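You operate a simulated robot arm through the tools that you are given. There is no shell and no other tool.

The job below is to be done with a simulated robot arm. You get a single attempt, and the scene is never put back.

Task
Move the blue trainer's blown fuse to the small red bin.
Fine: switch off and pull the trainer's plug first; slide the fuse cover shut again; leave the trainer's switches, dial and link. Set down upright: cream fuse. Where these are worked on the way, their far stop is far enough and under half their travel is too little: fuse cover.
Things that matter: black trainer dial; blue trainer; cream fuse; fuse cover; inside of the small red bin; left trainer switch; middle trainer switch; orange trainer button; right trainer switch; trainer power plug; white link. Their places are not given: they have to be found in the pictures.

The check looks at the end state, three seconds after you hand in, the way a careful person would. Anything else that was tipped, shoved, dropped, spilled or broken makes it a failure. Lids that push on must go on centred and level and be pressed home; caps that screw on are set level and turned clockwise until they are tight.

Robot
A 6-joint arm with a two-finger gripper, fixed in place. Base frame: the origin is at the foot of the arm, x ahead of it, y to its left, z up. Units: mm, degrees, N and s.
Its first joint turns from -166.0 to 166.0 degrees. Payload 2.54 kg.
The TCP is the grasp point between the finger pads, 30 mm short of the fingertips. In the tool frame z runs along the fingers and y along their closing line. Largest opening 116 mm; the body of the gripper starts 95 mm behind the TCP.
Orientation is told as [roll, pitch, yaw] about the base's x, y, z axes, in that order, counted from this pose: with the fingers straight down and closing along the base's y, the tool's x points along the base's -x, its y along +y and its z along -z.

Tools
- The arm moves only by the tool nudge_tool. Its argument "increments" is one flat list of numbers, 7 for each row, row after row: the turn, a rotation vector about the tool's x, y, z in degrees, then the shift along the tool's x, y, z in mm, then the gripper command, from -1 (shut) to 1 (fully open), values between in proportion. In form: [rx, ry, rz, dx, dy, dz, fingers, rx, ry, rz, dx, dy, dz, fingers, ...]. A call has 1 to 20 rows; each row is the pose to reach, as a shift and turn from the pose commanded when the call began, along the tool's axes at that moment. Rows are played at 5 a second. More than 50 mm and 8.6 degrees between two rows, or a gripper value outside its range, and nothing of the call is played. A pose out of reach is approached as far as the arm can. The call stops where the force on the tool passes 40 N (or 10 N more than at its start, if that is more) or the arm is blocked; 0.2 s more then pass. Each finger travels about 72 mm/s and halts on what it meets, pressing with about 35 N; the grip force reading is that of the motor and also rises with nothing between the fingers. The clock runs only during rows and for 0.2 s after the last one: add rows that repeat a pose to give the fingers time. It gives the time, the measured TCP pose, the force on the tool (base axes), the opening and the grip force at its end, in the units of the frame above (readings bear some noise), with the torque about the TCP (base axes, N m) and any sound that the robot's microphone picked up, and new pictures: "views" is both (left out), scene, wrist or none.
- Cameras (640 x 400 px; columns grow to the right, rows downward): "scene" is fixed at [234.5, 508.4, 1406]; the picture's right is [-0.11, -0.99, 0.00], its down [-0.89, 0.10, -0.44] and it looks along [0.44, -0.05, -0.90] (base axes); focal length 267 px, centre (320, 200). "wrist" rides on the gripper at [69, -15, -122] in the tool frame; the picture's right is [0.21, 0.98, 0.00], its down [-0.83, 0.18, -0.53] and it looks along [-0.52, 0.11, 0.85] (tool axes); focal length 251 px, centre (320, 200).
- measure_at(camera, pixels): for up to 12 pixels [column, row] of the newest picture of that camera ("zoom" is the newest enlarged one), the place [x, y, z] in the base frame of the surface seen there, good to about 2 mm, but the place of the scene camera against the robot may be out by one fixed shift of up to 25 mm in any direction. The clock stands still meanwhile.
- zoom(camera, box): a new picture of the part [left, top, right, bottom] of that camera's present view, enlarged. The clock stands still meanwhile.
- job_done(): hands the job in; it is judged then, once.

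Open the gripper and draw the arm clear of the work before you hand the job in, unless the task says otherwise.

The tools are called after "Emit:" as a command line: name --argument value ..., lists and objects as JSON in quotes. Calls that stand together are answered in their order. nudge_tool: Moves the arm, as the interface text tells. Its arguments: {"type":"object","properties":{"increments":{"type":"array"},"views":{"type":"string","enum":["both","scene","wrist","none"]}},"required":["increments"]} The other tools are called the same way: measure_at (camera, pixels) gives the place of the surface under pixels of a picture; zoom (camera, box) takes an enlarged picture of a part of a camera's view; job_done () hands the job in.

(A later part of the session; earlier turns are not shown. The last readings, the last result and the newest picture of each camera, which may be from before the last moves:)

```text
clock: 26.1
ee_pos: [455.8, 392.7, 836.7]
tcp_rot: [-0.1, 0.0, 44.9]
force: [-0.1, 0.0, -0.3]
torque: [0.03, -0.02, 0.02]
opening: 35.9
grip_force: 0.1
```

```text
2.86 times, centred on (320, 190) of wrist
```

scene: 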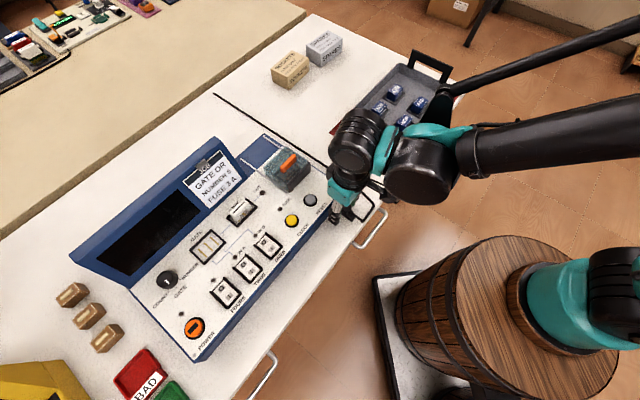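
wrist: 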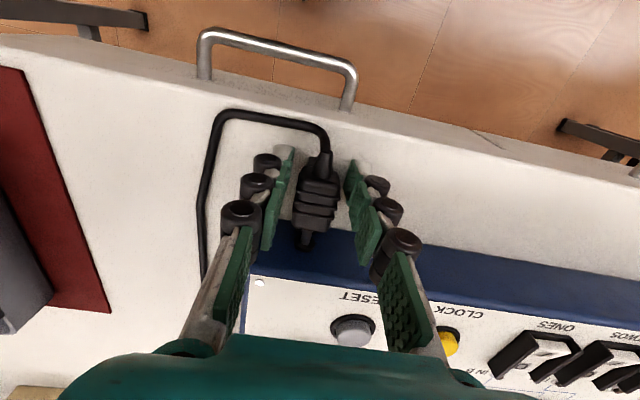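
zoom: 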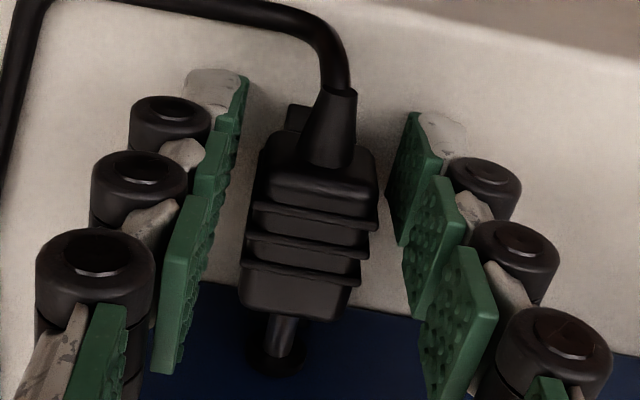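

The plug is free of the fingers and stays put. I raise the arm straight up 130 mm and look at the plug again.

Emit:
nudge_tool --increments '[0, 0, 0, 0, 0, -15, -0.38, 0, 0, 0, 0, 0, -50, -0.38, 0, 0, 0, 0, 0, -90, -0.38, 0, 0, 0, 0, 0, -130, 0, 0, 0, 0, 0, 0, -130, 0]' --views "wrist"

Emit:
zoom --camera "wrist" --box '[280, 80, 360, 160]'

Emit:
measure_at --camera "wrist" --pixels '[[318, 122], [314, 138], [312, 144], [310, 150], [318, 150], [320, 105]]'

```text
clock: 27.3
ee_pos: [456.3, 394.4, 968.6]
tcp_rot: [-0.3, 0.0, 44.8]
force: [-0.2, 0.2, 0.9]
torque: [0.0, 0.02, -0.01]
opening: 57.9
grip_force: 0.0
```

wrist: 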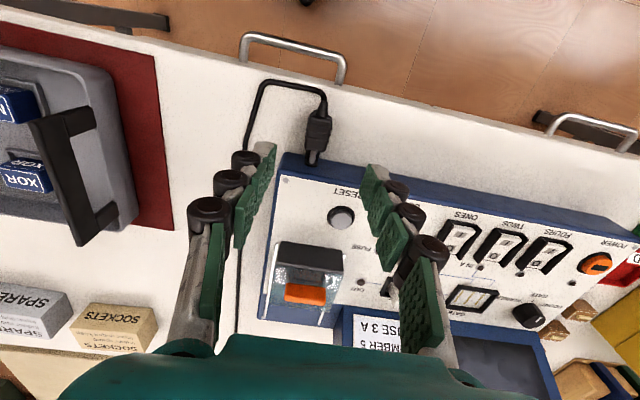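

```text
5.00 times, centred on (320, 120) of wrist
```

zoom: 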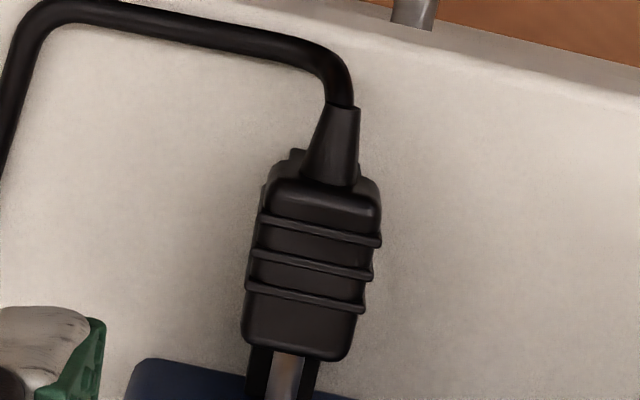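

```text
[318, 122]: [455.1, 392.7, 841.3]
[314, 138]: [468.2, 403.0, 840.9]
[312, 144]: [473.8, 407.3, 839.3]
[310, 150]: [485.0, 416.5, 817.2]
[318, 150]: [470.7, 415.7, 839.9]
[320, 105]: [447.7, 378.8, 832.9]
```

The plug sits on its shelf, pulled about 25 mm, with the metal pin showing. Next is the fuse cover: I move above the orange handle at about (562, 530), turning to yaw -45 so the fingers close along the sliding direction.

Emit:
nudge_tool --increments '[0, 0, 7.5, -14.2, 1.8, -2, 0, 0, 0, 15, -28.4, 3.6, -4, 0, 0, 0, 22.5, -42.6, 5.4, -6, 0, 0, 0, 30, -56.8, 7.1, -6, 0, 0, 0, 37.5, -71, 8.9, -6, 0, 0, 0, 45, -85.2, 10.7, -6, 0, 0, 0, 52.5, -99.4, 12.5, -6, 0, 0, 0, 60, -113.6, 14.3, -6, 0, 0, 0, 67.5, -127.8, 16.1, -6, 0, 0, 0, 75, -142, 17.8, -6, 0, 0, 0, 82.5, -156.2, 19.6, -6, 0, 0, 0, 90, -170.4, 21.4, -6, 0, 0, 0, 90, -170.4, 21.4, -6, 0]' --views "both"

Emit:
zoom --camera "wrist" --box '[240, 80, 440, 220]'

```text
clock: 30.1
ee_pos: [562.3, 529.6, 971.7]
tcp_rot: [0.0, -0.3, -45.2]
force: [-0.2, 0.1, -1.3]
torque: [0.03, -0.01, -0.03]
opening: 58.2
grip_force: 0.1
```

scene: 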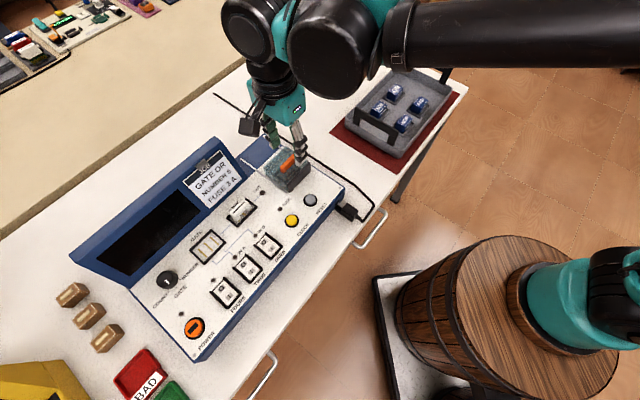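
wrist: 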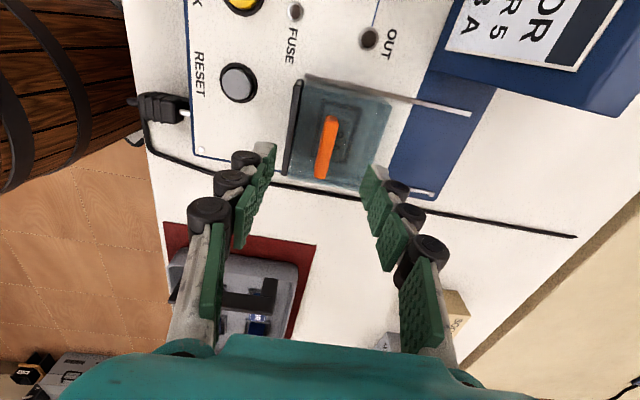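

```text
2.86 times, centred on (340, 150) of wrist
```

zoom: 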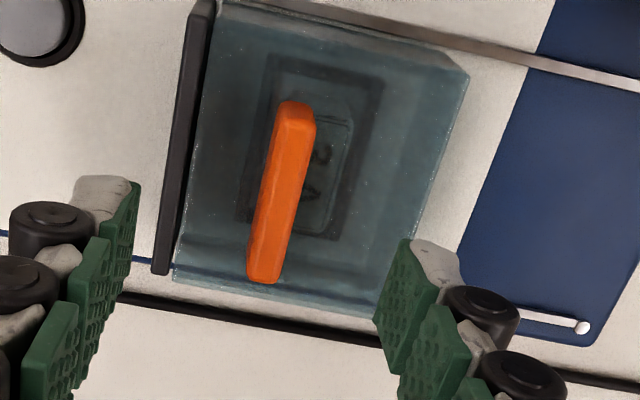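

The cover, its orange handle and the fuse labelled 3 A inside are clear. I measure the handle, cover corners and rails.

Emit:
measure_at --camera "zoom" --pixels '[[293, 108], [265, 270], [280, 190], [300, 190], [265, 190], [200, 200], [400, 200], [190, 20], [160, 265], [455, 60], [370, 300], [580, 326]]'

Emit:
measure_at --camera "wrist" --pixels '[[468, 113], [432, 194], [345, 85], [420, 102], [160, 105], [182, 115], [175, 110], [610, 120], [470, 70], [420, 160]]'

```text
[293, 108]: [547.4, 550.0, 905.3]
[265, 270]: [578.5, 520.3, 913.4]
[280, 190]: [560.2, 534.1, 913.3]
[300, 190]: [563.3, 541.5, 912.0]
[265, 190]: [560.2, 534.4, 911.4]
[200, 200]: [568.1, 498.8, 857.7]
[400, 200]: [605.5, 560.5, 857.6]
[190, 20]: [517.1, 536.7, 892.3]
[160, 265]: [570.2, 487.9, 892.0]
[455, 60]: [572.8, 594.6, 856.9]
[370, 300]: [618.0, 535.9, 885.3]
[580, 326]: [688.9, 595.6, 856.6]
```

```text
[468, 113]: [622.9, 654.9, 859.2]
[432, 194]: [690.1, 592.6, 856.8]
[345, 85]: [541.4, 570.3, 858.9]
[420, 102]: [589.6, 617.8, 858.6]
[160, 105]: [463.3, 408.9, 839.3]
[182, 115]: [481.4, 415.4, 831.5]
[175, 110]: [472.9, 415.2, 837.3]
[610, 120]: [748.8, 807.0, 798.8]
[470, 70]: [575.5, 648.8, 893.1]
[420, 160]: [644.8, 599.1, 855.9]
```

The handle's middle is at about (561, 533), from z 893 to 913, and the rails allow about 80 mm of travel toward (0.71, 0.71). I lower the fingertips to z 897 astride the handle.

Emit:
nudge_tool --increments '[0, 0, 0, 0, 1.5, 15, -0.31, 0, 0, 0, 1, 1.5, 30, -0.31, 0, 0, 0, 1, 1.5, 40, -0.31, 0, 0, 0, 1, 1.5, 45, -0.31, 0, 0, 0, 1, 1.5, 45, -0.31]' --views "wrist"

Emit:
zoom --camera "wrist" --box '[230, 80, 430, 220]'

```text
clock: 31.3
ee_pos: [561.4, 532.3, 927.3]
tcp_rot: [0.1, -0.2, -45.1]
force: [0.2, 0.6, -0.5]
torque: [0.04, 0.03, 0.01]
opening: 39.7
grip_force: 0.1
```

wrist: 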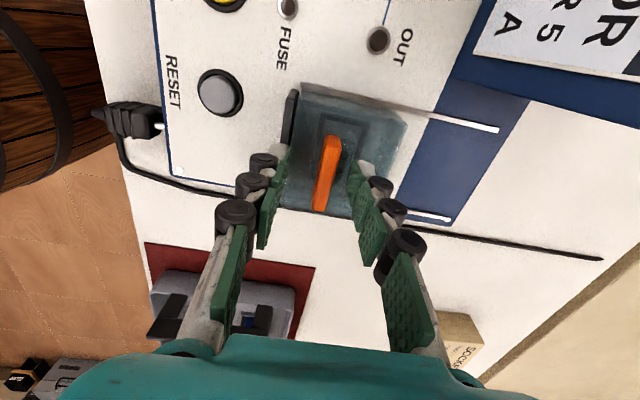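

```text
2.86 times, centred on (330, 150) of wrist
```

zoom: 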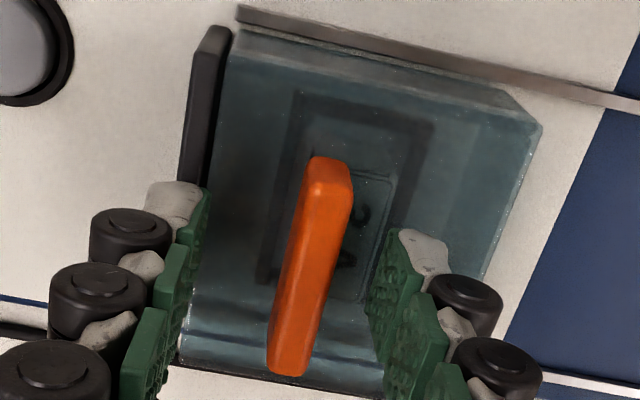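

The handle is between the fingertips. I close on it.

Emit:
nudge_tool --increments '[0, 0, 0, 0, 0, 0, -0.6, 0, 0, 0, 0, 0, 0, -0.8, 0, 0, 0, 0, 0, 0, -0.9, 0, 0, 0, 0, 0, 0, -1, 0, 0, 0, 0, 0, 0, -1]' --views "wrist"

```text
clock: 32.5
ee_pos: [564.3, 534.0, 927.7]
tcp_rot: [0.4, -0.2, -45.1]
force: [8.6, 9.3, -10.7]
torque: [0.14, -0.33, 0.14]
opening: 9.6
grip_force: 37.2
stopped in row 5: the force on the tool passed its limit at 41 N (the readings are from after the stop); the commanded pose is now the measured one
```

wrist: 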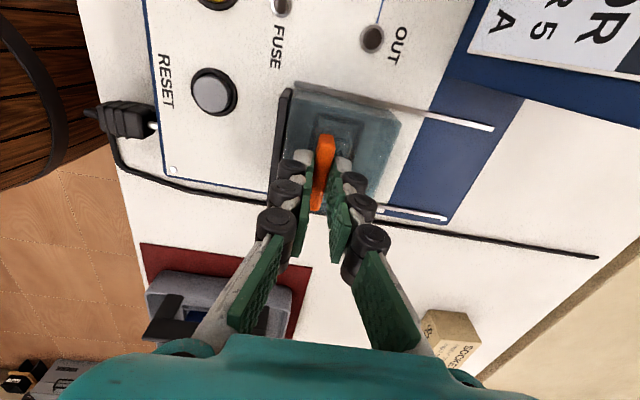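

The handle is gripped (opening 9.6). I slide along tool +y, which is (0.71, 0.71), in small steps for the first 30 mm.

Emit:
nudge_tool --increments '[0, 0, 0, 0, 2, 0, -1, 0, 0, 0, 0, 4, 0, -1, 0, 0, 0, 0, 7, 0, -1, 0, 0, 0, 0, 10, 0, -1, 0, 0, 0, 0, 14, 0, -1, 0, 0, 0, 0, 18, 0, -1, 0, 0, 0, 0, 22, 0, -1, 0, 0, 0, 0, 26, 0, -1, 0, 0, 0, 0, 30, 0, -1]' --views "wrist"

```text
clock: 34.5
ee_pos: [585.8, 553.9, 927.3]
tcp_rot: [0.3, -0.2, -45.1]
force: [-0.6, -0.5, -29.3]
torque: [0.0, 0.02, 0.1]
opening: 9.5
grip_force: 36.9
```

wrist: 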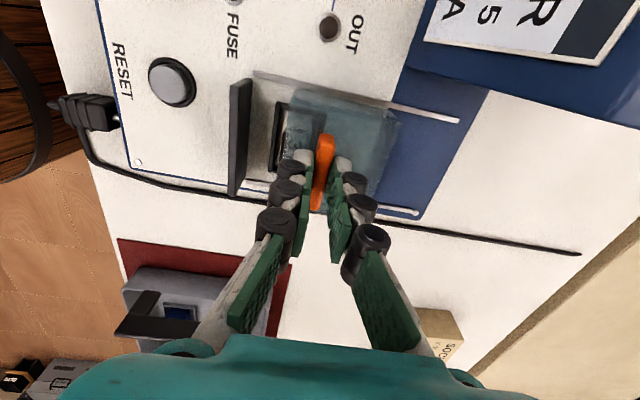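

The cover slides and the grey plate stays fixed. The tool is pulled down about 29 N, so I ease 1.5 mm down while sliding on.

Emit:
nudge_tool --increments '[0, 0, 0, 0, 2, 1, -1, 0, 0, 0, 0, 5, 1.5, -1, 0, 0, 0, 0, 9, 1.5, -1, 0, 0, 0, 0, 13, 1.5, -1, 0, 0, 0, 0, 17, 1.5, -1, 0, 0, 0, 0, 21, 1.5, -1, 0, 0, 0, 0, 25, 1.5, -1, 0, 0, 0, 0, 29, 1.5, -1, 0, 0, 0, 0, 33, 1.5, -1, 0, 0, 0, 0, 37, 1.5, -1, 0, 0, 0, 0, 41, 1.5, -1]' --views "wrist"

```text
clock: 36.9
ee_pos: [612.7, 582.0, 928.0]
tcp_rot: [0.4, -0.2, -45.0]
force: [-1.9, 0.4, 28.6]
torque: [-0.1, -0.04, 0.14]
opening: 9.5
grip_force: 37.1
```

wrist: 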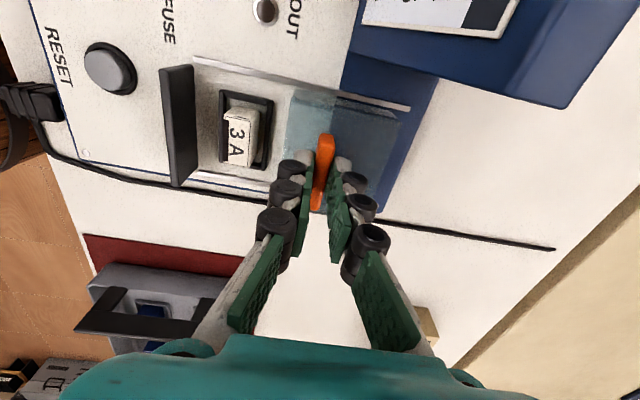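

The cream fuse marked 3 A is exposed at (240, 135). I ease up 0.8 mm and keep sliding toward the far stop.

Emit:
nudge_tool --increments '[0, 0, 0, 0, 0, -0.7, -1, 0, 0, 0, 0, 2, -0.7, -1, 0, 0, 0, 0, 4, -0.7, -1, 0, 0, 0, 0, 6, -0.7, -1, 0, 0, 0, 0, 8, -0.7, -1, 0, 0, 0, 0, 10, -0.7, -1, 0, 0, 0, 0, 12, -0.7, -1, 0, 0, 0, 0, 14, -0.7, -1]' --views "wrist"

```text
clock: 38.6
ee_pos: [619.4, 588.8, 928.7]
tcp_rot: [-0.2, -0.2, -45.0]
force: [-9.7, -9.5, 5.8]
torque: [-0.08, 0.42, 0.07]
opening: 9.3
grip_force: 36.7
stopped in row 8: the force on the tool passed its limit at 44 N (the readings are from after the stop); the commanded pose is now the measured one
```

wrist: 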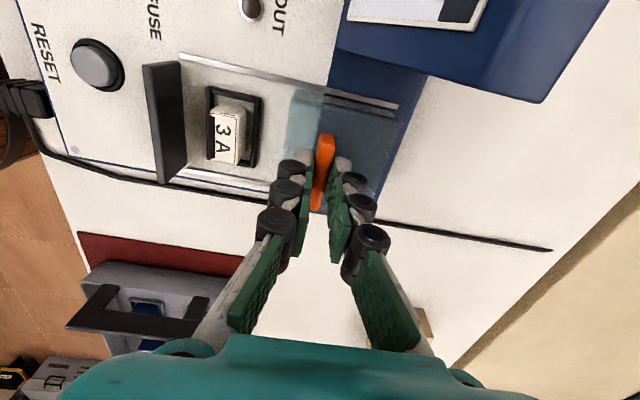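

The cover met its far stop after about 78 mm of travel. I open the fingers and enlarge the fuse to measure it.

Emit:
nudge_tool --increments '[0, 0, 0, 0, 0, 0, -0.5, 0, 0, 0, 0, 0, 0, -0.31, 0, 0, 0, 0, 0, -10, -0.31, 0, 0, 0, 0, 0, -50, -0.31, 0, 0, 0, 0, 0, -70, -0.31, 0, 0, 0, 0, 0, -70, -0.31]' --views "both"

Emit:
zoom --camera "wrist" --box '[160, 60, 360, 200]'

```text
clock: 40.0
ee_pos: [621.1, 589.6, 1000.6]
tcp_rot: [0.0, -0.2, -45.1]
force: [0.3, 0.1, 0.5]
torque: [0.01, 0.02, -0.02]
opening: 39.9
grip_force: 0.0
```

scene: 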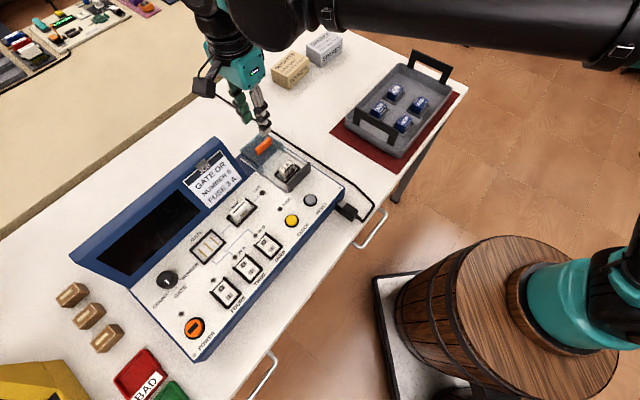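
wrist: 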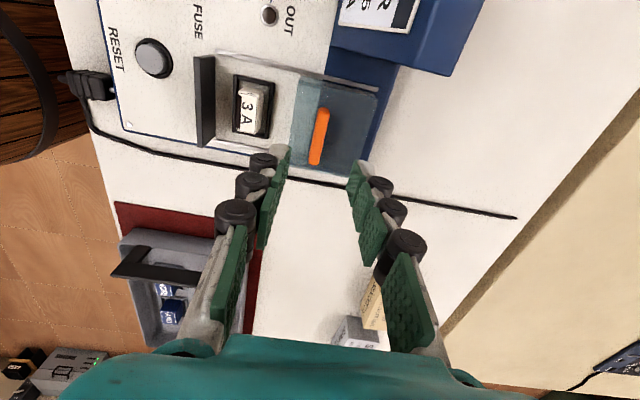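

```text
2.86 times, centred on (260, 130) of wrist
```

zoom: 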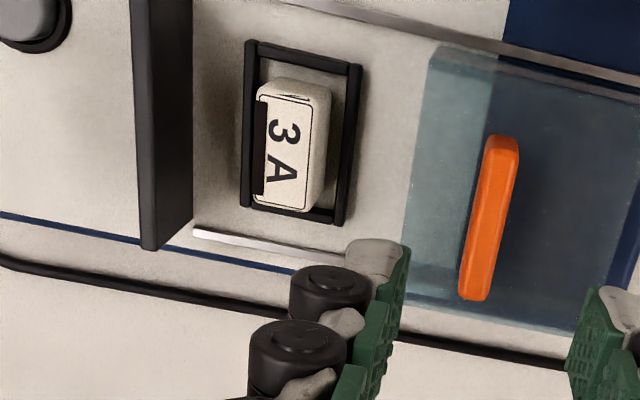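

The fuse is a cream block marked 3 A inside a black socket frame. I measure its top corners, the frame, the grey plate and the cover.

Emit:
measure_at --camera "zoom" --pixels '[[285, 145], [270, 100], [318, 105], [262, 200], [305, 205], [300, 85], [252, 60], [350, 80], [243, 200], [340, 215], [190, 100], [180, 220]]'

Emit:
measure_at --camera "zoom" --pixels '[[432, 60], [400, 290], [260, 150], [335, 150], [325, 150], [310, 230], [230, 130], [375, 150], [150, 100], [145, 230]]'

```text
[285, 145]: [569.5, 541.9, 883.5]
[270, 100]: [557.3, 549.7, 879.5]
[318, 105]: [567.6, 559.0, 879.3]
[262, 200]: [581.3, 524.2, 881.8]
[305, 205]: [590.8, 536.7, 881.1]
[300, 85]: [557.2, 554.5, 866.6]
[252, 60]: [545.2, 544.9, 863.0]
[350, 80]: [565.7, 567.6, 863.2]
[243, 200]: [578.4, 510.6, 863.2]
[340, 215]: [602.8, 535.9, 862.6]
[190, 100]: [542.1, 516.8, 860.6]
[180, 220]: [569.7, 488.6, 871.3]
```

```text
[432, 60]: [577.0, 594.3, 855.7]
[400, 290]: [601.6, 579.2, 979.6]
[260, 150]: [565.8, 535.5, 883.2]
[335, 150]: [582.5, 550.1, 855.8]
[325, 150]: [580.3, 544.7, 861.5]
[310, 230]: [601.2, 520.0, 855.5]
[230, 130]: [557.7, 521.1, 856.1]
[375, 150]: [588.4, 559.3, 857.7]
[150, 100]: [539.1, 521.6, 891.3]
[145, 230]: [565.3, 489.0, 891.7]
```

The fuse top is at z 882, spanning about v 778 to 798 and u 5 to 40, with 25 mm or more free on each side toward the plate and the open cover. I move above it at about (573.5, 541.6) with a 36 mm opening for a closer look.

Emit:
nudge_tool --increments '[0, 0, 0, 0, -34, 0, -0.38, 0, 0, 0, 0, -67.6, 0, -0.38, 0, 0, 0, 0, -67.6, 25, -0.38, 0, 0, 0, 0, -67.6, 50, -0.38, 0, 0, 0, 0, -67.6, 50, -0.38]' --views "wrist"

Emit:
zoom --camera "wrist" --box '[240, 70, 420, 200]'

```text
clock: 41.2
ee_pos: [574.8, 543.2, 949.2]
tcp_rot: [-0.1, -0.3, -45.1]
force: [0.3, 0.0, -0.1]
torque: [0.01, 0.0, -0.01]
opening: 36.0
grip_force: 0.1
```

wrist: 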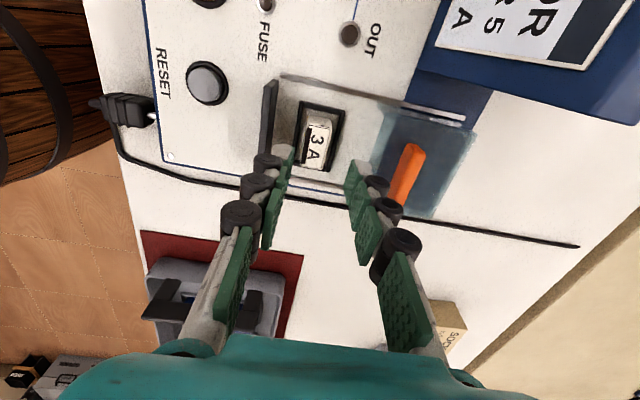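

```text
3.08 times, centred on (330, 135) of wrist
```

zoom: 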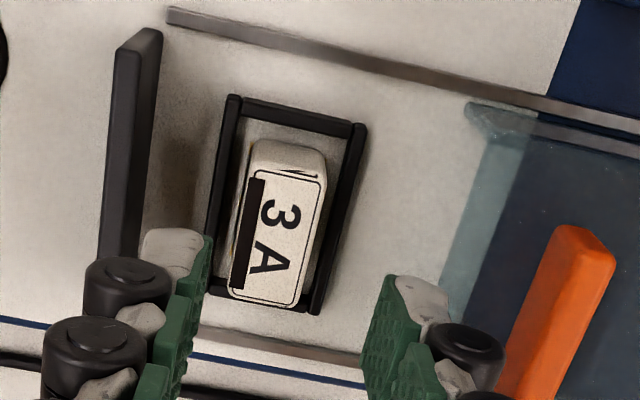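

Emit:
measure_at --camera "zoom" --pixels '[[275, 220], [258, 170], [315, 185], [240, 280], [290, 298], [322, 160], [235, 230], [318, 230], [305, 230], [248, 220], [222, 110], [360, 135]]'

```text
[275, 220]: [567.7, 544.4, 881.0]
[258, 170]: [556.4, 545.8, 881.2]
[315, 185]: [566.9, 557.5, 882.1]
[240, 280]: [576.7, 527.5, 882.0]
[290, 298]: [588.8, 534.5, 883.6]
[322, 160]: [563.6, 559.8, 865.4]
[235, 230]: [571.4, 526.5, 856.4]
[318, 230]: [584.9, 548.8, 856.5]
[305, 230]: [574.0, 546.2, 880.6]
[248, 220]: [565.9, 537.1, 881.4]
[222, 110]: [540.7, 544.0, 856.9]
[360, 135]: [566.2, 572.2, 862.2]
```

The fuse's middle is at about u 22, v 787 and the tool is at u 22.3, v 790.5, so I shift -3.5 mm along tool y and go down until the tips are at z 869, still above the frame.

Emit:
nudge_tool --increments '[0, 0, 0, 0, -3.5, 0, -0.38, 0, 0, 0, 0, -3.5, 20, -0.38, 0, 0, 0, 0, -3.5, 40, -0.38, 0, 0, 0, 0, -3.5, 50, -0.38, 0, 0, 0, 0, -3.5, 50, -0.38]' --views "wrist"

Emit:
zoom --camera "wrist" --box '[240, 100, 420, 230]'

```text
clock: 42.4
ee_pos: [571.1, 540.3, 898.5]
tcp_rot: [0.0, -0.2, -45.1]
force: [0.3, 0.1, 0.2]
torque: [0.01, 0.0, 0.02]
opening: 35.9
grip_force: 0.0
```

wrist: 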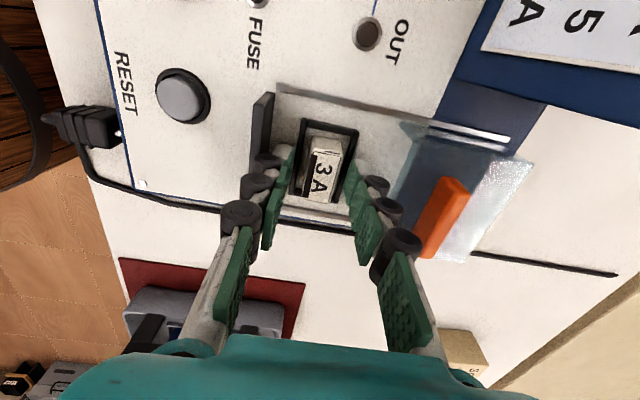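

```text
3.08 times, centred on (330, 165) of wrist
```

zoom: 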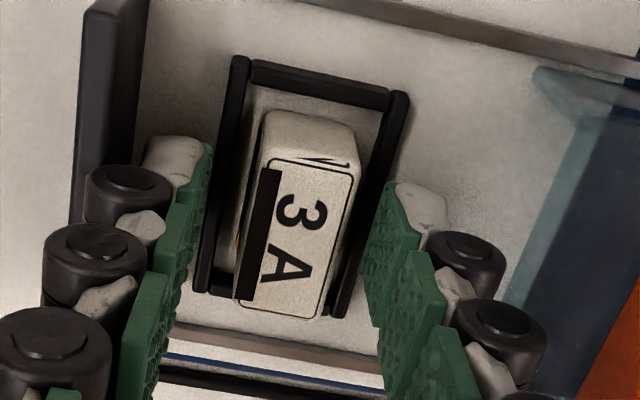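

The fuse is between the pads. I close slowly.

Emit:
nudge_tool --increments '[0, 0, 0, 0, 0, 0, -0.55, 0, 0, 0, 0, 0, 0, -0.62, 0, 0, 0, 0, 0, 0, -0.7, 0, 0, 0, 0, 0, 0, -0.8, 0, 0, 0, 0, 0, 0, -0.8]' --views "wrist"

```text
clock: 43.6
ee_pos: [571.9, 540.2, 897.7]
tcp_rot: [-0.1, -0.3, -45.1]
force: [0.1, -0.2, -0.3]
torque: [0.05, 0.01, 0.03]
opening: 18.4
grip_force: 35.2
```

wrist: 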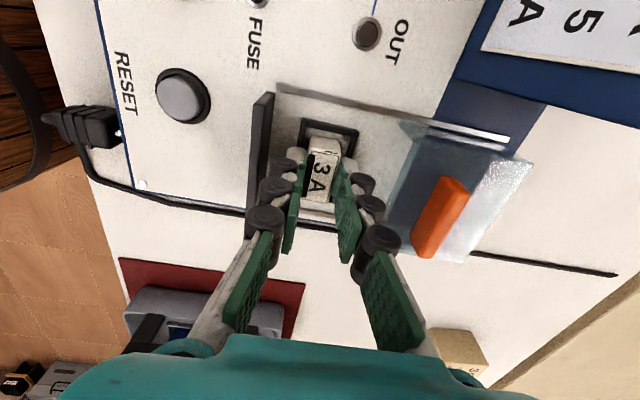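

The fuse is gripped at 18.4 mm with no side force. I pull it straight up in small steps.

Emit:
nudge_tool --increments '[0, 0, 0, 0, 0, 0, -1, 0, 0, 0, 0, 0, -1, -1, 0, 0, 0, 0, 0, -2, -1, 0, 0, 0, 0, 0, -4, -1, 0, 0, 0, 0, 0, -6, -1, 0, 0, 0, 0, 0, -9, -1, 0, 0, 0, 0, 0, -12, -1, 0, 0, 0, 0, 0, -16, -1, 0, 0, 0, 0, 0, -20, -1, 0, 0, 0, 0, 0, -25, -1]' --views "wrist"

Emit:
zoom --camera "wrist" --box '[240, 90, 420, 220]'

```text
clock: 45.8
ee_pos: [571.1, 540.9, 921.4]
tcp_rot: [0.0, -0.3, -45.1]
force: [0.6, 0.4, -0.3]
torque: [0.01, -0.01, 0.05]
opening: 18.4
grip_force: 35.3
```

wrist: 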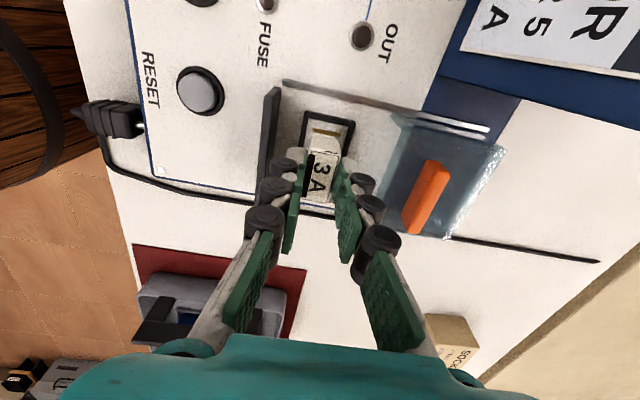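

```text
3.08 times, centred on (330, 155) of wrist
```

zoom: 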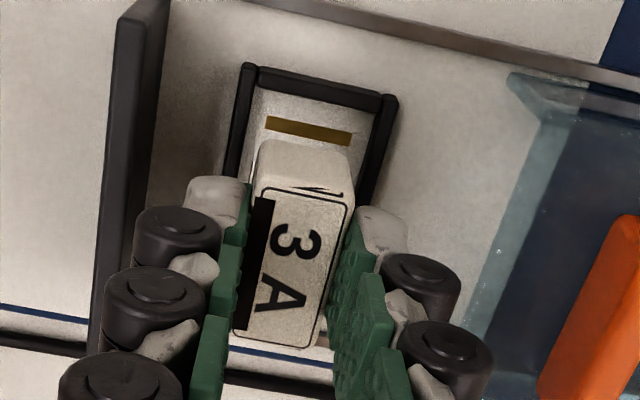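

The fuse is out; the empty contact shows below it. I lift to z 1000 and carry it over to above the red bin at about (187, 854).

Emit:
nudge_tool --increments '[0, 0, 0, 0, 0, -40, -1, 0, 0, 0, 0, 0, -78, -1, 0, 0, 0, 41, -4, -78, -1, 0, 0, 0, 82, -8, -78, -1, 0, 0, 0, 123, -12, -78, -1, 0, 0, 0, 164, -16, -78, -1, 0, 0, 0, 205, -21, -78, -1, 0, 0, 0, 246, -25, -78, -1, 0, 0, 0, 287, -29, -78, -1, 0, 0, 0, 328, -33, -78, -1, 0, 0, 0, 370, -37, -78, -1, 0, 0, 0, 411, -41, -78, -1, 0, 0, 0, 452, -45, -78, -1, 0, 0, 0, 485, -48, -78, -1, 0, 0, 0, 485, -48, -78, -1]' --views "both"

```text
clock: 49.0
ee_pos: [202.9, 842.1, 997.2]
tcp_rot: [0.0, -0.1, -45.0]
force: [0.0, -0.5, -0.9]
torque: [0.0, 0.02, -0.04]
opening: 18.4
grip_force: 35.0
out of reach, approached as far as the arm can: row 14, 15
```

scene: 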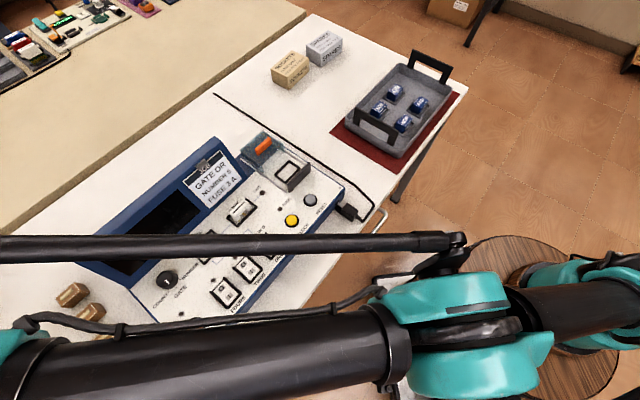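
wrist: 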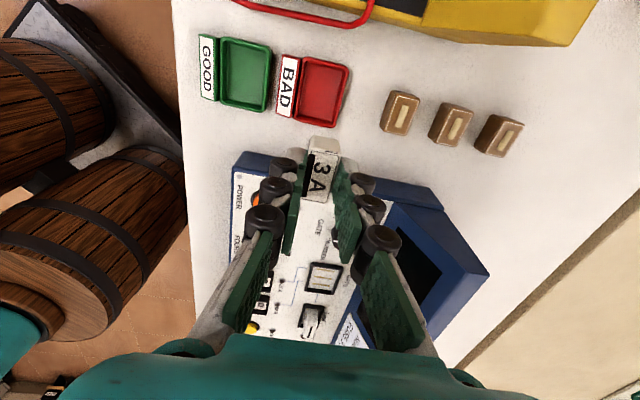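

At z 1000 the last few millimetres are out of reach. The trainer's end is about 55 mm away, so I go down to z 900 first and then shift to the bin's middle.

Emit:
nudge_tool --increments '[0, 0, 0, 0, 0, 35, -1, 0, 0, 0, 0, 0, 70, -1, 0, 0, 0, 10, -1, 97, -1, 0, 0, 0, 20, -2.5, 97, -1, 0, 0, 0, 20, -2.5, 97, -1]' --views "wrist"

Emit:
zoom --camera "wrist" --box '[240, 60, 420, 200]'

```text
clock: 50.2
ee_pos: [187.2, 854.5, 901.8]
tcp_rot: [0.0, -0.2, -45.1]
force: [0.6, 0.7, -0.4]
torque: [0.0, 0.02, 0.03]
opening: 18.5
grip_force: 35.1
```

wrist: 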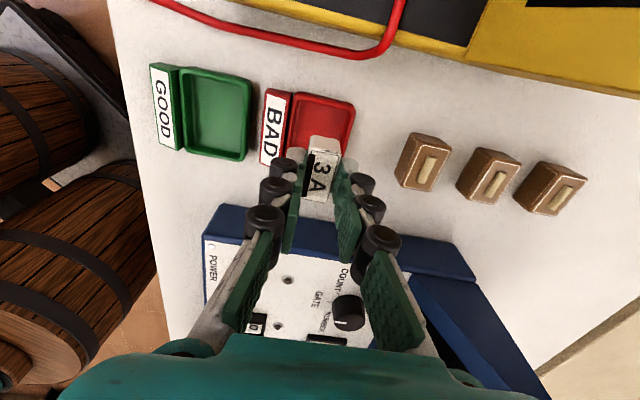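

```text
2.86 times, centred on (330, 130) of wrist
```

zoom: 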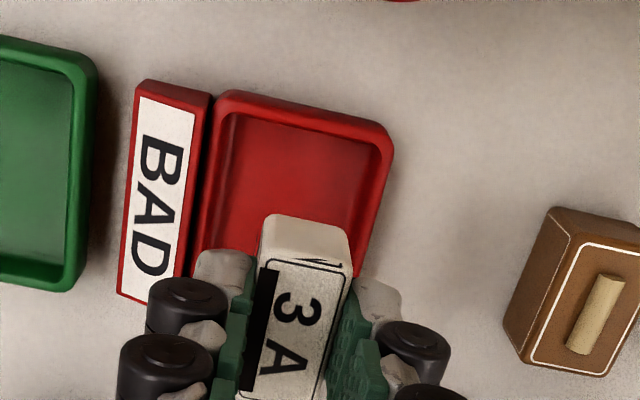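

The tool is at (187.2, 854.5, 901.8) above the bin. I re-measure the bin's rim and the fuse from here.

Emit:
measure_at --camera "zoom" --pixels '[[225, 97], [388, 135], [198, 250], [375, 240], [240, 120], [370, 150], [290, 180], [300, 230], [275, 300], [340, 300], [262, 380], [325, 385]]'

```text
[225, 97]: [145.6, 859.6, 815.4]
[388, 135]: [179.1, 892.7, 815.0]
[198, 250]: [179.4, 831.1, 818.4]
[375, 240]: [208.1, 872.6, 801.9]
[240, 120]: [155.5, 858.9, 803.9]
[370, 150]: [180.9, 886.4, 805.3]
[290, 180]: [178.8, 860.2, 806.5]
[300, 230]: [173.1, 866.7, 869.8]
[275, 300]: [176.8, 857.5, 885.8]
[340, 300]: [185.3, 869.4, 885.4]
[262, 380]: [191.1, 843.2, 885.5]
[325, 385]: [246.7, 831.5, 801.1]
```

The fuse (top 16 mm below the TCP) is centred over the bin in both directions. I lower to TCP z 853, just above the expected contact.

Emit:
nudge_tool --increments '[0, 0, 0, 0, 0, 20, -1, 0, 0, 0, 0, 0, 38, -1, 0, 0, 0, 0, 0, 46, -1, 0, 0, 0, 0, 0, 49, -1, 0, 0, 0, 0, 0, 49, -1]' --views "wrist"

Emit:
zoom --camera "wrist" --box '[240, 90, 420, 220]'

```text
clock: 51.4
ee_pos: [188.2, 853.8, 851.5]
tcp_rot: [0.0, -0.2, -45.1]
force: [-0.3, 0.0, -0.6]
torque: [-0.02, 0.03, 0.01]
opening: 18.5
grip_force: 34.6
```

wrist: 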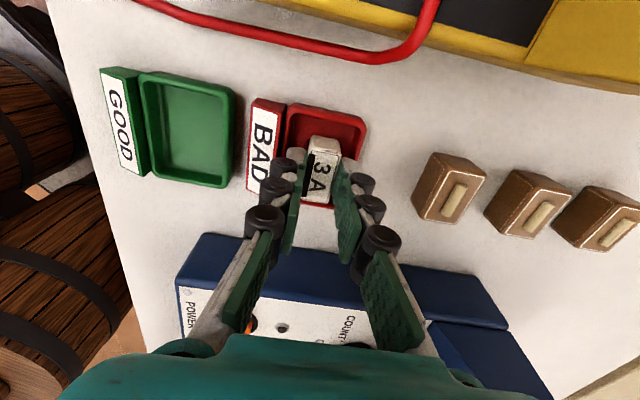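

```text
3.08 times, centred on (330, 155) of wrist
```

zoom: 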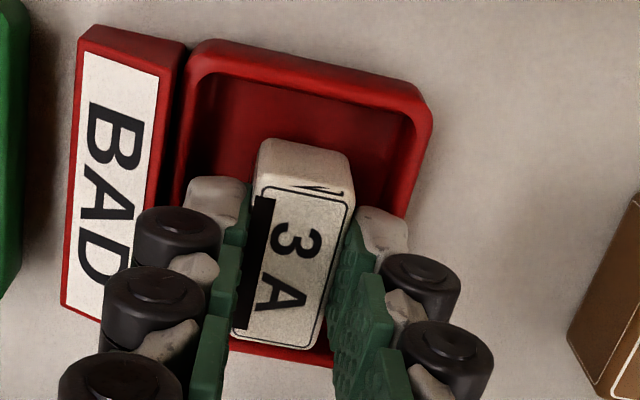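

The fuse is over the bin's floor; the BAD label block (top z 822) is close beside the left finger, so I will open only slightly when releasing. I lower in 1 mm steps now.

Emit:
nudge_tool --increments '[0, 0, 0, 0, 0, 1, -1, 0, 0, 0, 0, 0, 2, -1, 0, 0, 0, 0, 0, 2, -1]' --views "none"

```text
clock: 52.2
ee_pos: [188.4, 853.9, 850.7]
tcp_rot: [0.0, -0.2, -45.1]
force: [0.4, -0.8, -1.1]
torque: [0.05, 0.0, 0.03]
opening: 18.6
grip_force: 34.7
```

No contact yet at TCP z 850.7. I lower another 2 mm in half-millimetre steps.

Emit:
nudge_tool --increments '[0, 0, 0, 0, 0, 0.7, -1, 0, 0, 0, 0, 0, 1.4, -1, 0, 0, 0, 0, 0, 2, -1, 0, 0, 0, 0, 0, 2, -1]' --views "none"

```text
clock: 53.2
ee_pos: [187.7, 853.3, 847.8]
tcp_rot: [-0.1, -0.2, -45.1]
force: [0.5, -0.1, -0.8]
torque: [-0.02, 0.02, 0.0]
opening: 18.3
grip_force: 35.2
```

Still no contact with the tips at about z 818. I take a wrist picture before going further.

Emit:
nudge_tool --increments '[0, 0, 0, 0, 0, 0, -1]' --views "both"

Emit:
zoom --camera "wrist" --box '[260, 90, 400, 220]'

Emit:
zoom --camera "scene" --box '[60, 300, 260, 400]'

```text
clock: 53.6
ee_pos: [186.2, 855.2, 848.9]
tcp_rot: [0.0, -0.1, -45.1]
force: [-0.1, -0.1, -0.8]
torque: [-0.03, 0.02, 0.01]
opening: 18.3
grip_force: 34.8
```

scene: 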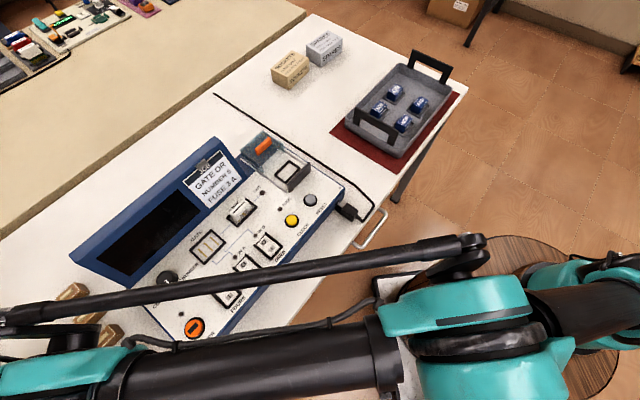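
wrist: 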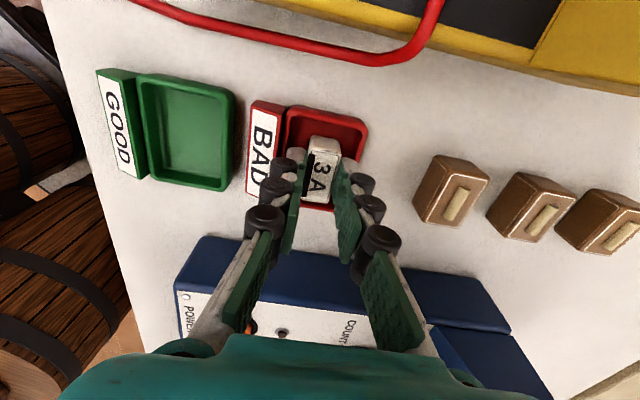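

```text
3.08 times, centred on (330, 155) of wrist
```

zoom: 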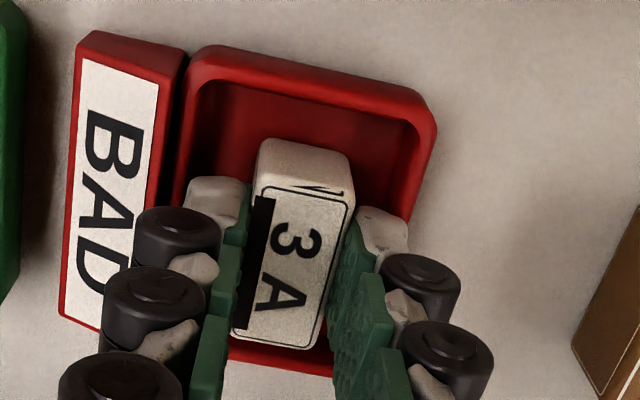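

```text
3.20 times, centred on (160, 350) of scene
```

zoom: 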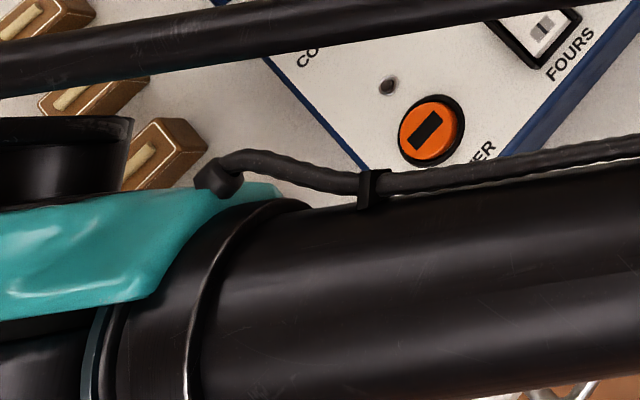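

The fuse body is about 25 mm tall, so its bottom is about 4 mm above the floor, with the tips about level with the rim. I shift 1 mm to centre the fingers in the bin and lower gently in sub-millimetre steps, checking the force.

Emit:
nudge_tool --increments '[0, 0, 0, 0, -1, 0, -1, 0, 0, 0, 0, -1, 0.6, -1, 0, 0, 0, 0, -1, 1.2, -1, 0, 0, 0, 0, -1, 1.2, -1]' --views "none"

```text
clock: 54.6
ee_pos: [186.6, 854.2, 847.3]
tcp_rot: [0.0, -0.2, -45.1]
force: [-0.9, -0.2, -0.1]
torque: [0.01, 0.01, -0.01]
opening: 18.4
grip_force: 35.2
```

No contact yet at TCP z 847.3. Another 1 mm.

Emit:
nudge_tool --increments '[0, 0, 0, 0, 0, 0.5, -1, 0, 0, 0, 0, 0, 1, -1, 0, 0, 0, 0, 0, 1, -1]' --views "none"

```text
clock: 55.4
ee_pos: [186.3, 854.5, 846.9]
tcp_rot: [0.1, -0.2, -45.1]
force: [-0.8, 0.0, 9.3]
torque: [-0.03, 0.02, 0.0]
opening: 18.3
grip_force: 34.2
```

The force rose to 9 N upward with almost no torque, so the fuse has touched the bin floor. I ease up 0.2 mm, open just a few millimetres, and look.

Emit:
nudge_tool --increments '[0, 0, 0, 0, 0, -0.2, -1, 0, 0, 0, 0, 0, -0.2, -0.62, 0, 0, 0, 0, 0, -0.2, -0.6, 0, 0, 0, 0, 0, -0.2, -0.6]' --views "wrist"

Emit:
zoom --camera "wrist" --box '[260, 90, 400, 220]'

```text
clock: 56.4
ee_pos: [185.6, 854.2, 844.7]
tcp_rot: [0.1, -0.1, -45.2]
force: [-1.5, -0.6, 0.3]
torque: [0.01, 0.0, 0.02]
opening: 22.9
grip_force: 0.0
```

wrist: 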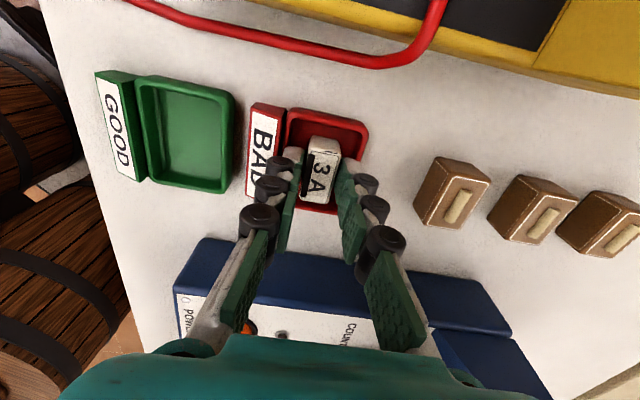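

```text
3.08 times, centred on (330, 155) of wrist
```

zoom: 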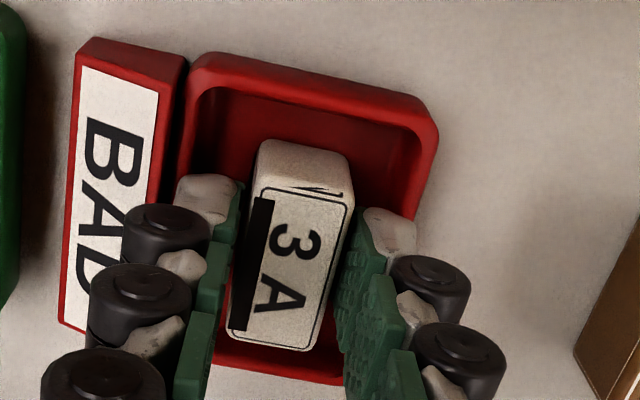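

The fuse stands in the bin and did not move when released. I lift straight up.

Emit:
nudge_tool --increments '[0, 0, 0, 0, 0, -4, -0.6, 0, 0, 0, 0, 0, -10, -0.6, 0, 0, 0, 0, 0, -25, -0.6, 0, 0, 0, 0, 0, -60, -0.6, 0, 0, 0, -10, 0, -80, -0.5, 0, 0, 0, -10, 0, -80, -0.3]' --views "wrist"

Emit:
zoom --camera "wrist" --box '[230, 50, 410, 200]'

```text
clock: 57.8
ee_pos: [192.4, 847.5, 925.2]
tcp_rot: [0.0, -0.2, -45.0]
force: [0.2, -0.9, -0.4]
torque: [0.03, 0.0, 0.0]
opening: 40.7
grip_force: 0.1
```

wrist: 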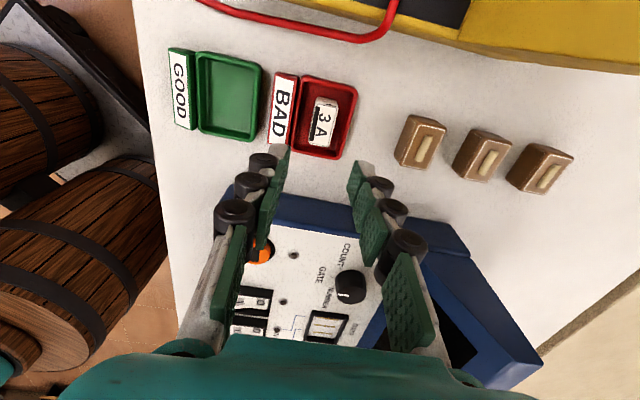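

```text
2.67 times, centred on (320, 125) of wrist
```

zoom: 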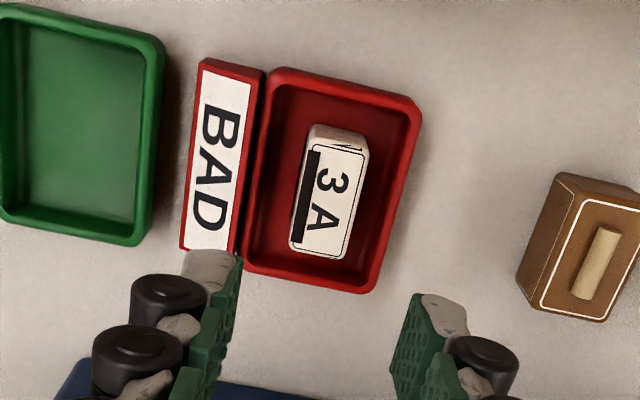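

The fuse stands upright in the middle of the red bin. Now I go back, along the trainer's front first and then toward the open cover's handle at about (619, 589).

Emit:
nudge_tool --increments '[0, 0, 0, -40, 0, -25, -0.31, 0, 0, 0, -82, 0, -50, -0.31, 0, 0, 0, -124, 0, -75, -0.31, 0, 0, 0, -166, 0, -75, -0.31, 0, 0, 0, -208, 0, -75, -0.31, 0, 0, 0, -250, 0, -75, -0.31, 0, 0, 0, -292, 0, -75, -0.31, 0, 0, 0, -334, 0, -75, -0.31, 0, 0, 0, -376, 0, -75, -0.31, 0, 0, 0, -418, 0, -75, -0.31, 0, 0, 0, -460, 20, -75, -0.31, 0, 0, 0, -485, 60, -75, -0.31, 0, 0, 0, -485, 95, -75, -0.31, 0, 0, 0, -485, 119, -75, -0.31, 0, 0, 0, -485, 119, -75, -0.31]' --views "both"

Emit:
zoom --camera "wrist" --box '[220, 60, 420, 200]'

```text
clock: 61.0
ee_pos: [620.5, 587.5, 1006.5]
tcp_rot: [0.0, -0.3, -45.0]
force: [0.1, 0.4, -0.6]
torque: [0.02, -0.03, -0.02]
opening: 39.9
grip_force: 0.0
```

scene: 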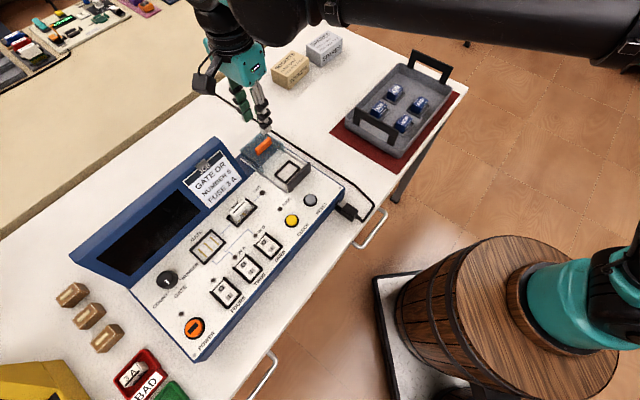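
wrist: 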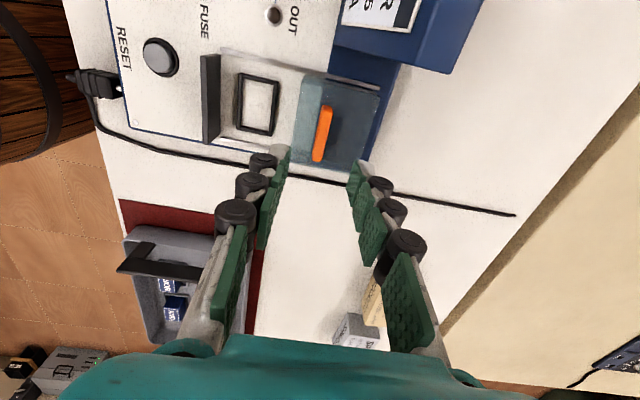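

```text
2.86 times, centred on (320, 130) of wrist
```

zoom: 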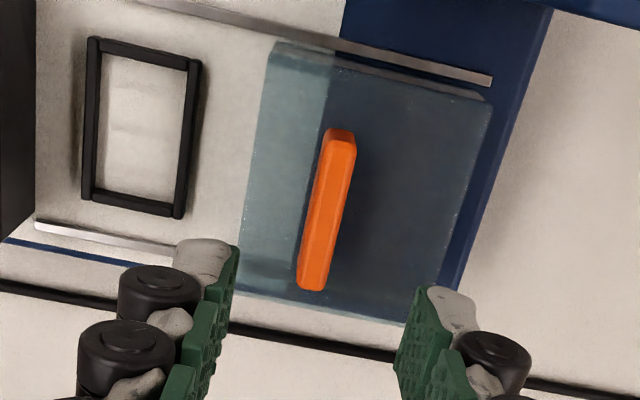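

I measure the handle's place now.

Emit:
measure_at --camera "zoom" --pixels '[[338, 150], [313, 280], [320, 215], [338, 215], [328, 215], [260, 200]]'

```text
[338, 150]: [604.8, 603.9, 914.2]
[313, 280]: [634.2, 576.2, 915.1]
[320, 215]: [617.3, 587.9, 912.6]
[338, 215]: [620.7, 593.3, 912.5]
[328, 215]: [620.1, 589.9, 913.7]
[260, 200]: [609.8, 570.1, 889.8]
```

The handle's middle is at u 21, v 855, z 893 to 914. I go down astride it to TCP z 928.

Emit:
nudge_tool --increments '[0, 0, 0, 1, 1, 25, -0.31, 0, 0, 0, 1.5, 1, 50, -0.31, 0, 0, 0, 1.5, 1, 70, -0.31, 0, 0, 0, 1.5, 1, 78, -0.31, 0, 0, 0, 1.5, 1, 78, -0.31]' --views "wrist"

Emit:
zoom --camera "wrist" --box '[230, 90, 430, 230]'

```text
clock: 62.2
ee_pos: [619.0, 588.1, 924.2]
tcp_rot: [0.0, -0.3, -45.0]
force: [0.5, 0.4, -0.2]
torque: [0.01, -0.01, -0.01]
opening: 39.7
grip_force: 0.1
```

wrist: 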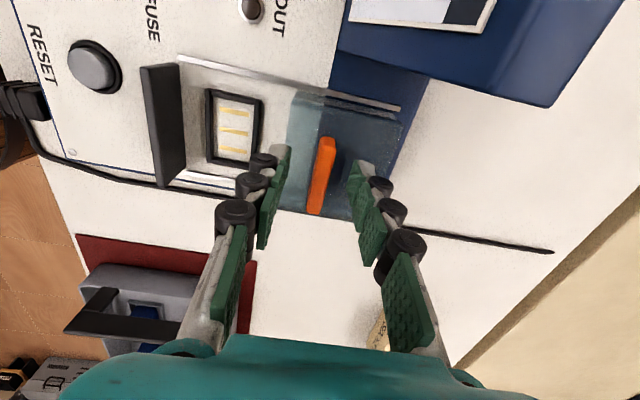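

```text
2.86 times, centred on (330, 160) of wrist
```

zoom: 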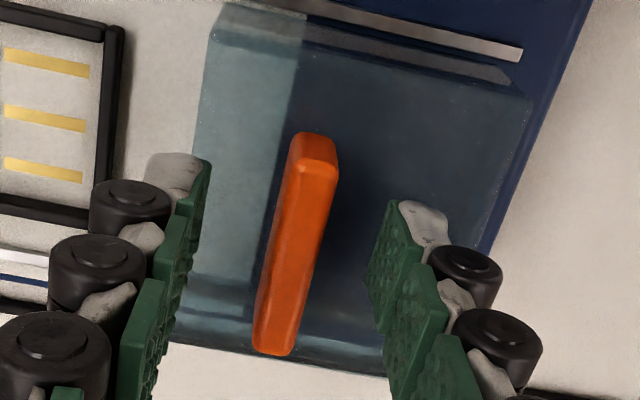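

The handle is between the pads; the reading says tips at about z 894, close to the cover top, so I raise 2 mm and then close slowly.

Emit:
nudge_tool --increments '[0, 0, 0, 0, 0, -2, -0.5, 0, 0, 0, 0, 0, -2, -0.65, 0, 0, 0, 0, 0, -2, -0.75, 0, 0, 0, 0, 0, -2, -0.82, 0, 0, 0, 0, 0, -2, -0.86, 0, 0, 0, 0, 0, -2, -0.9]' --views "none"

```text
clock: 63.6
ee_pos: [619.0, 589.6, 926.5]
tcp_rot: [0.0, -0.2, -45.1]
force: [-0.5, -0.5, -0.1]
torque: [-0.06, 0.03, 0.08]
opening: 9.3
grip_force: 37.9
```

The handle is gripped at 9.3 mm with no side force. I slide it back along tool -y for the first 40 mm.

Emit:
nudge_tool --increments '[0, 0, 0, 0, -2, 0, -1, 0, 0, 0, 0, -5, 0, -1, 0, 0, 0, 0, -9, 0, -1, 0, 0, 0, 0, -13, 0, -1, 0, 0, 0, 0, -17, 0, -1, 0, 0, 0, 0, -21, 0, -1, 0, 0, 0, 0, -25, 0, -1, 0, 0, 0, 0, -29, 0, -1, 0, 0, 0, 0, -33, 0, -1, 0, 0, 0, 0, -37, 0, -1, 0, 0, 0, 0, -40, 0, -1]' --views "wrist"

```text
clock: 66.0
ee_pos: [592.3, 562.2, 927.9]
tcp_rot: [-0.1, -0.3, -45.1]
force: [-0.3, 1.1, -14.2]
torque: [0.15, 0.12, 0.06]
opening: 9.4
grip_force: 37.1
```

wrist: 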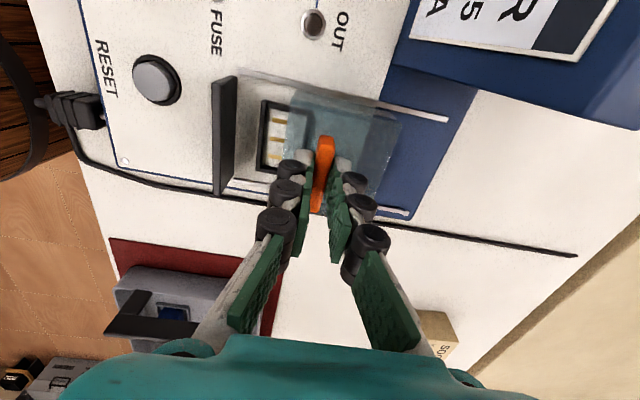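

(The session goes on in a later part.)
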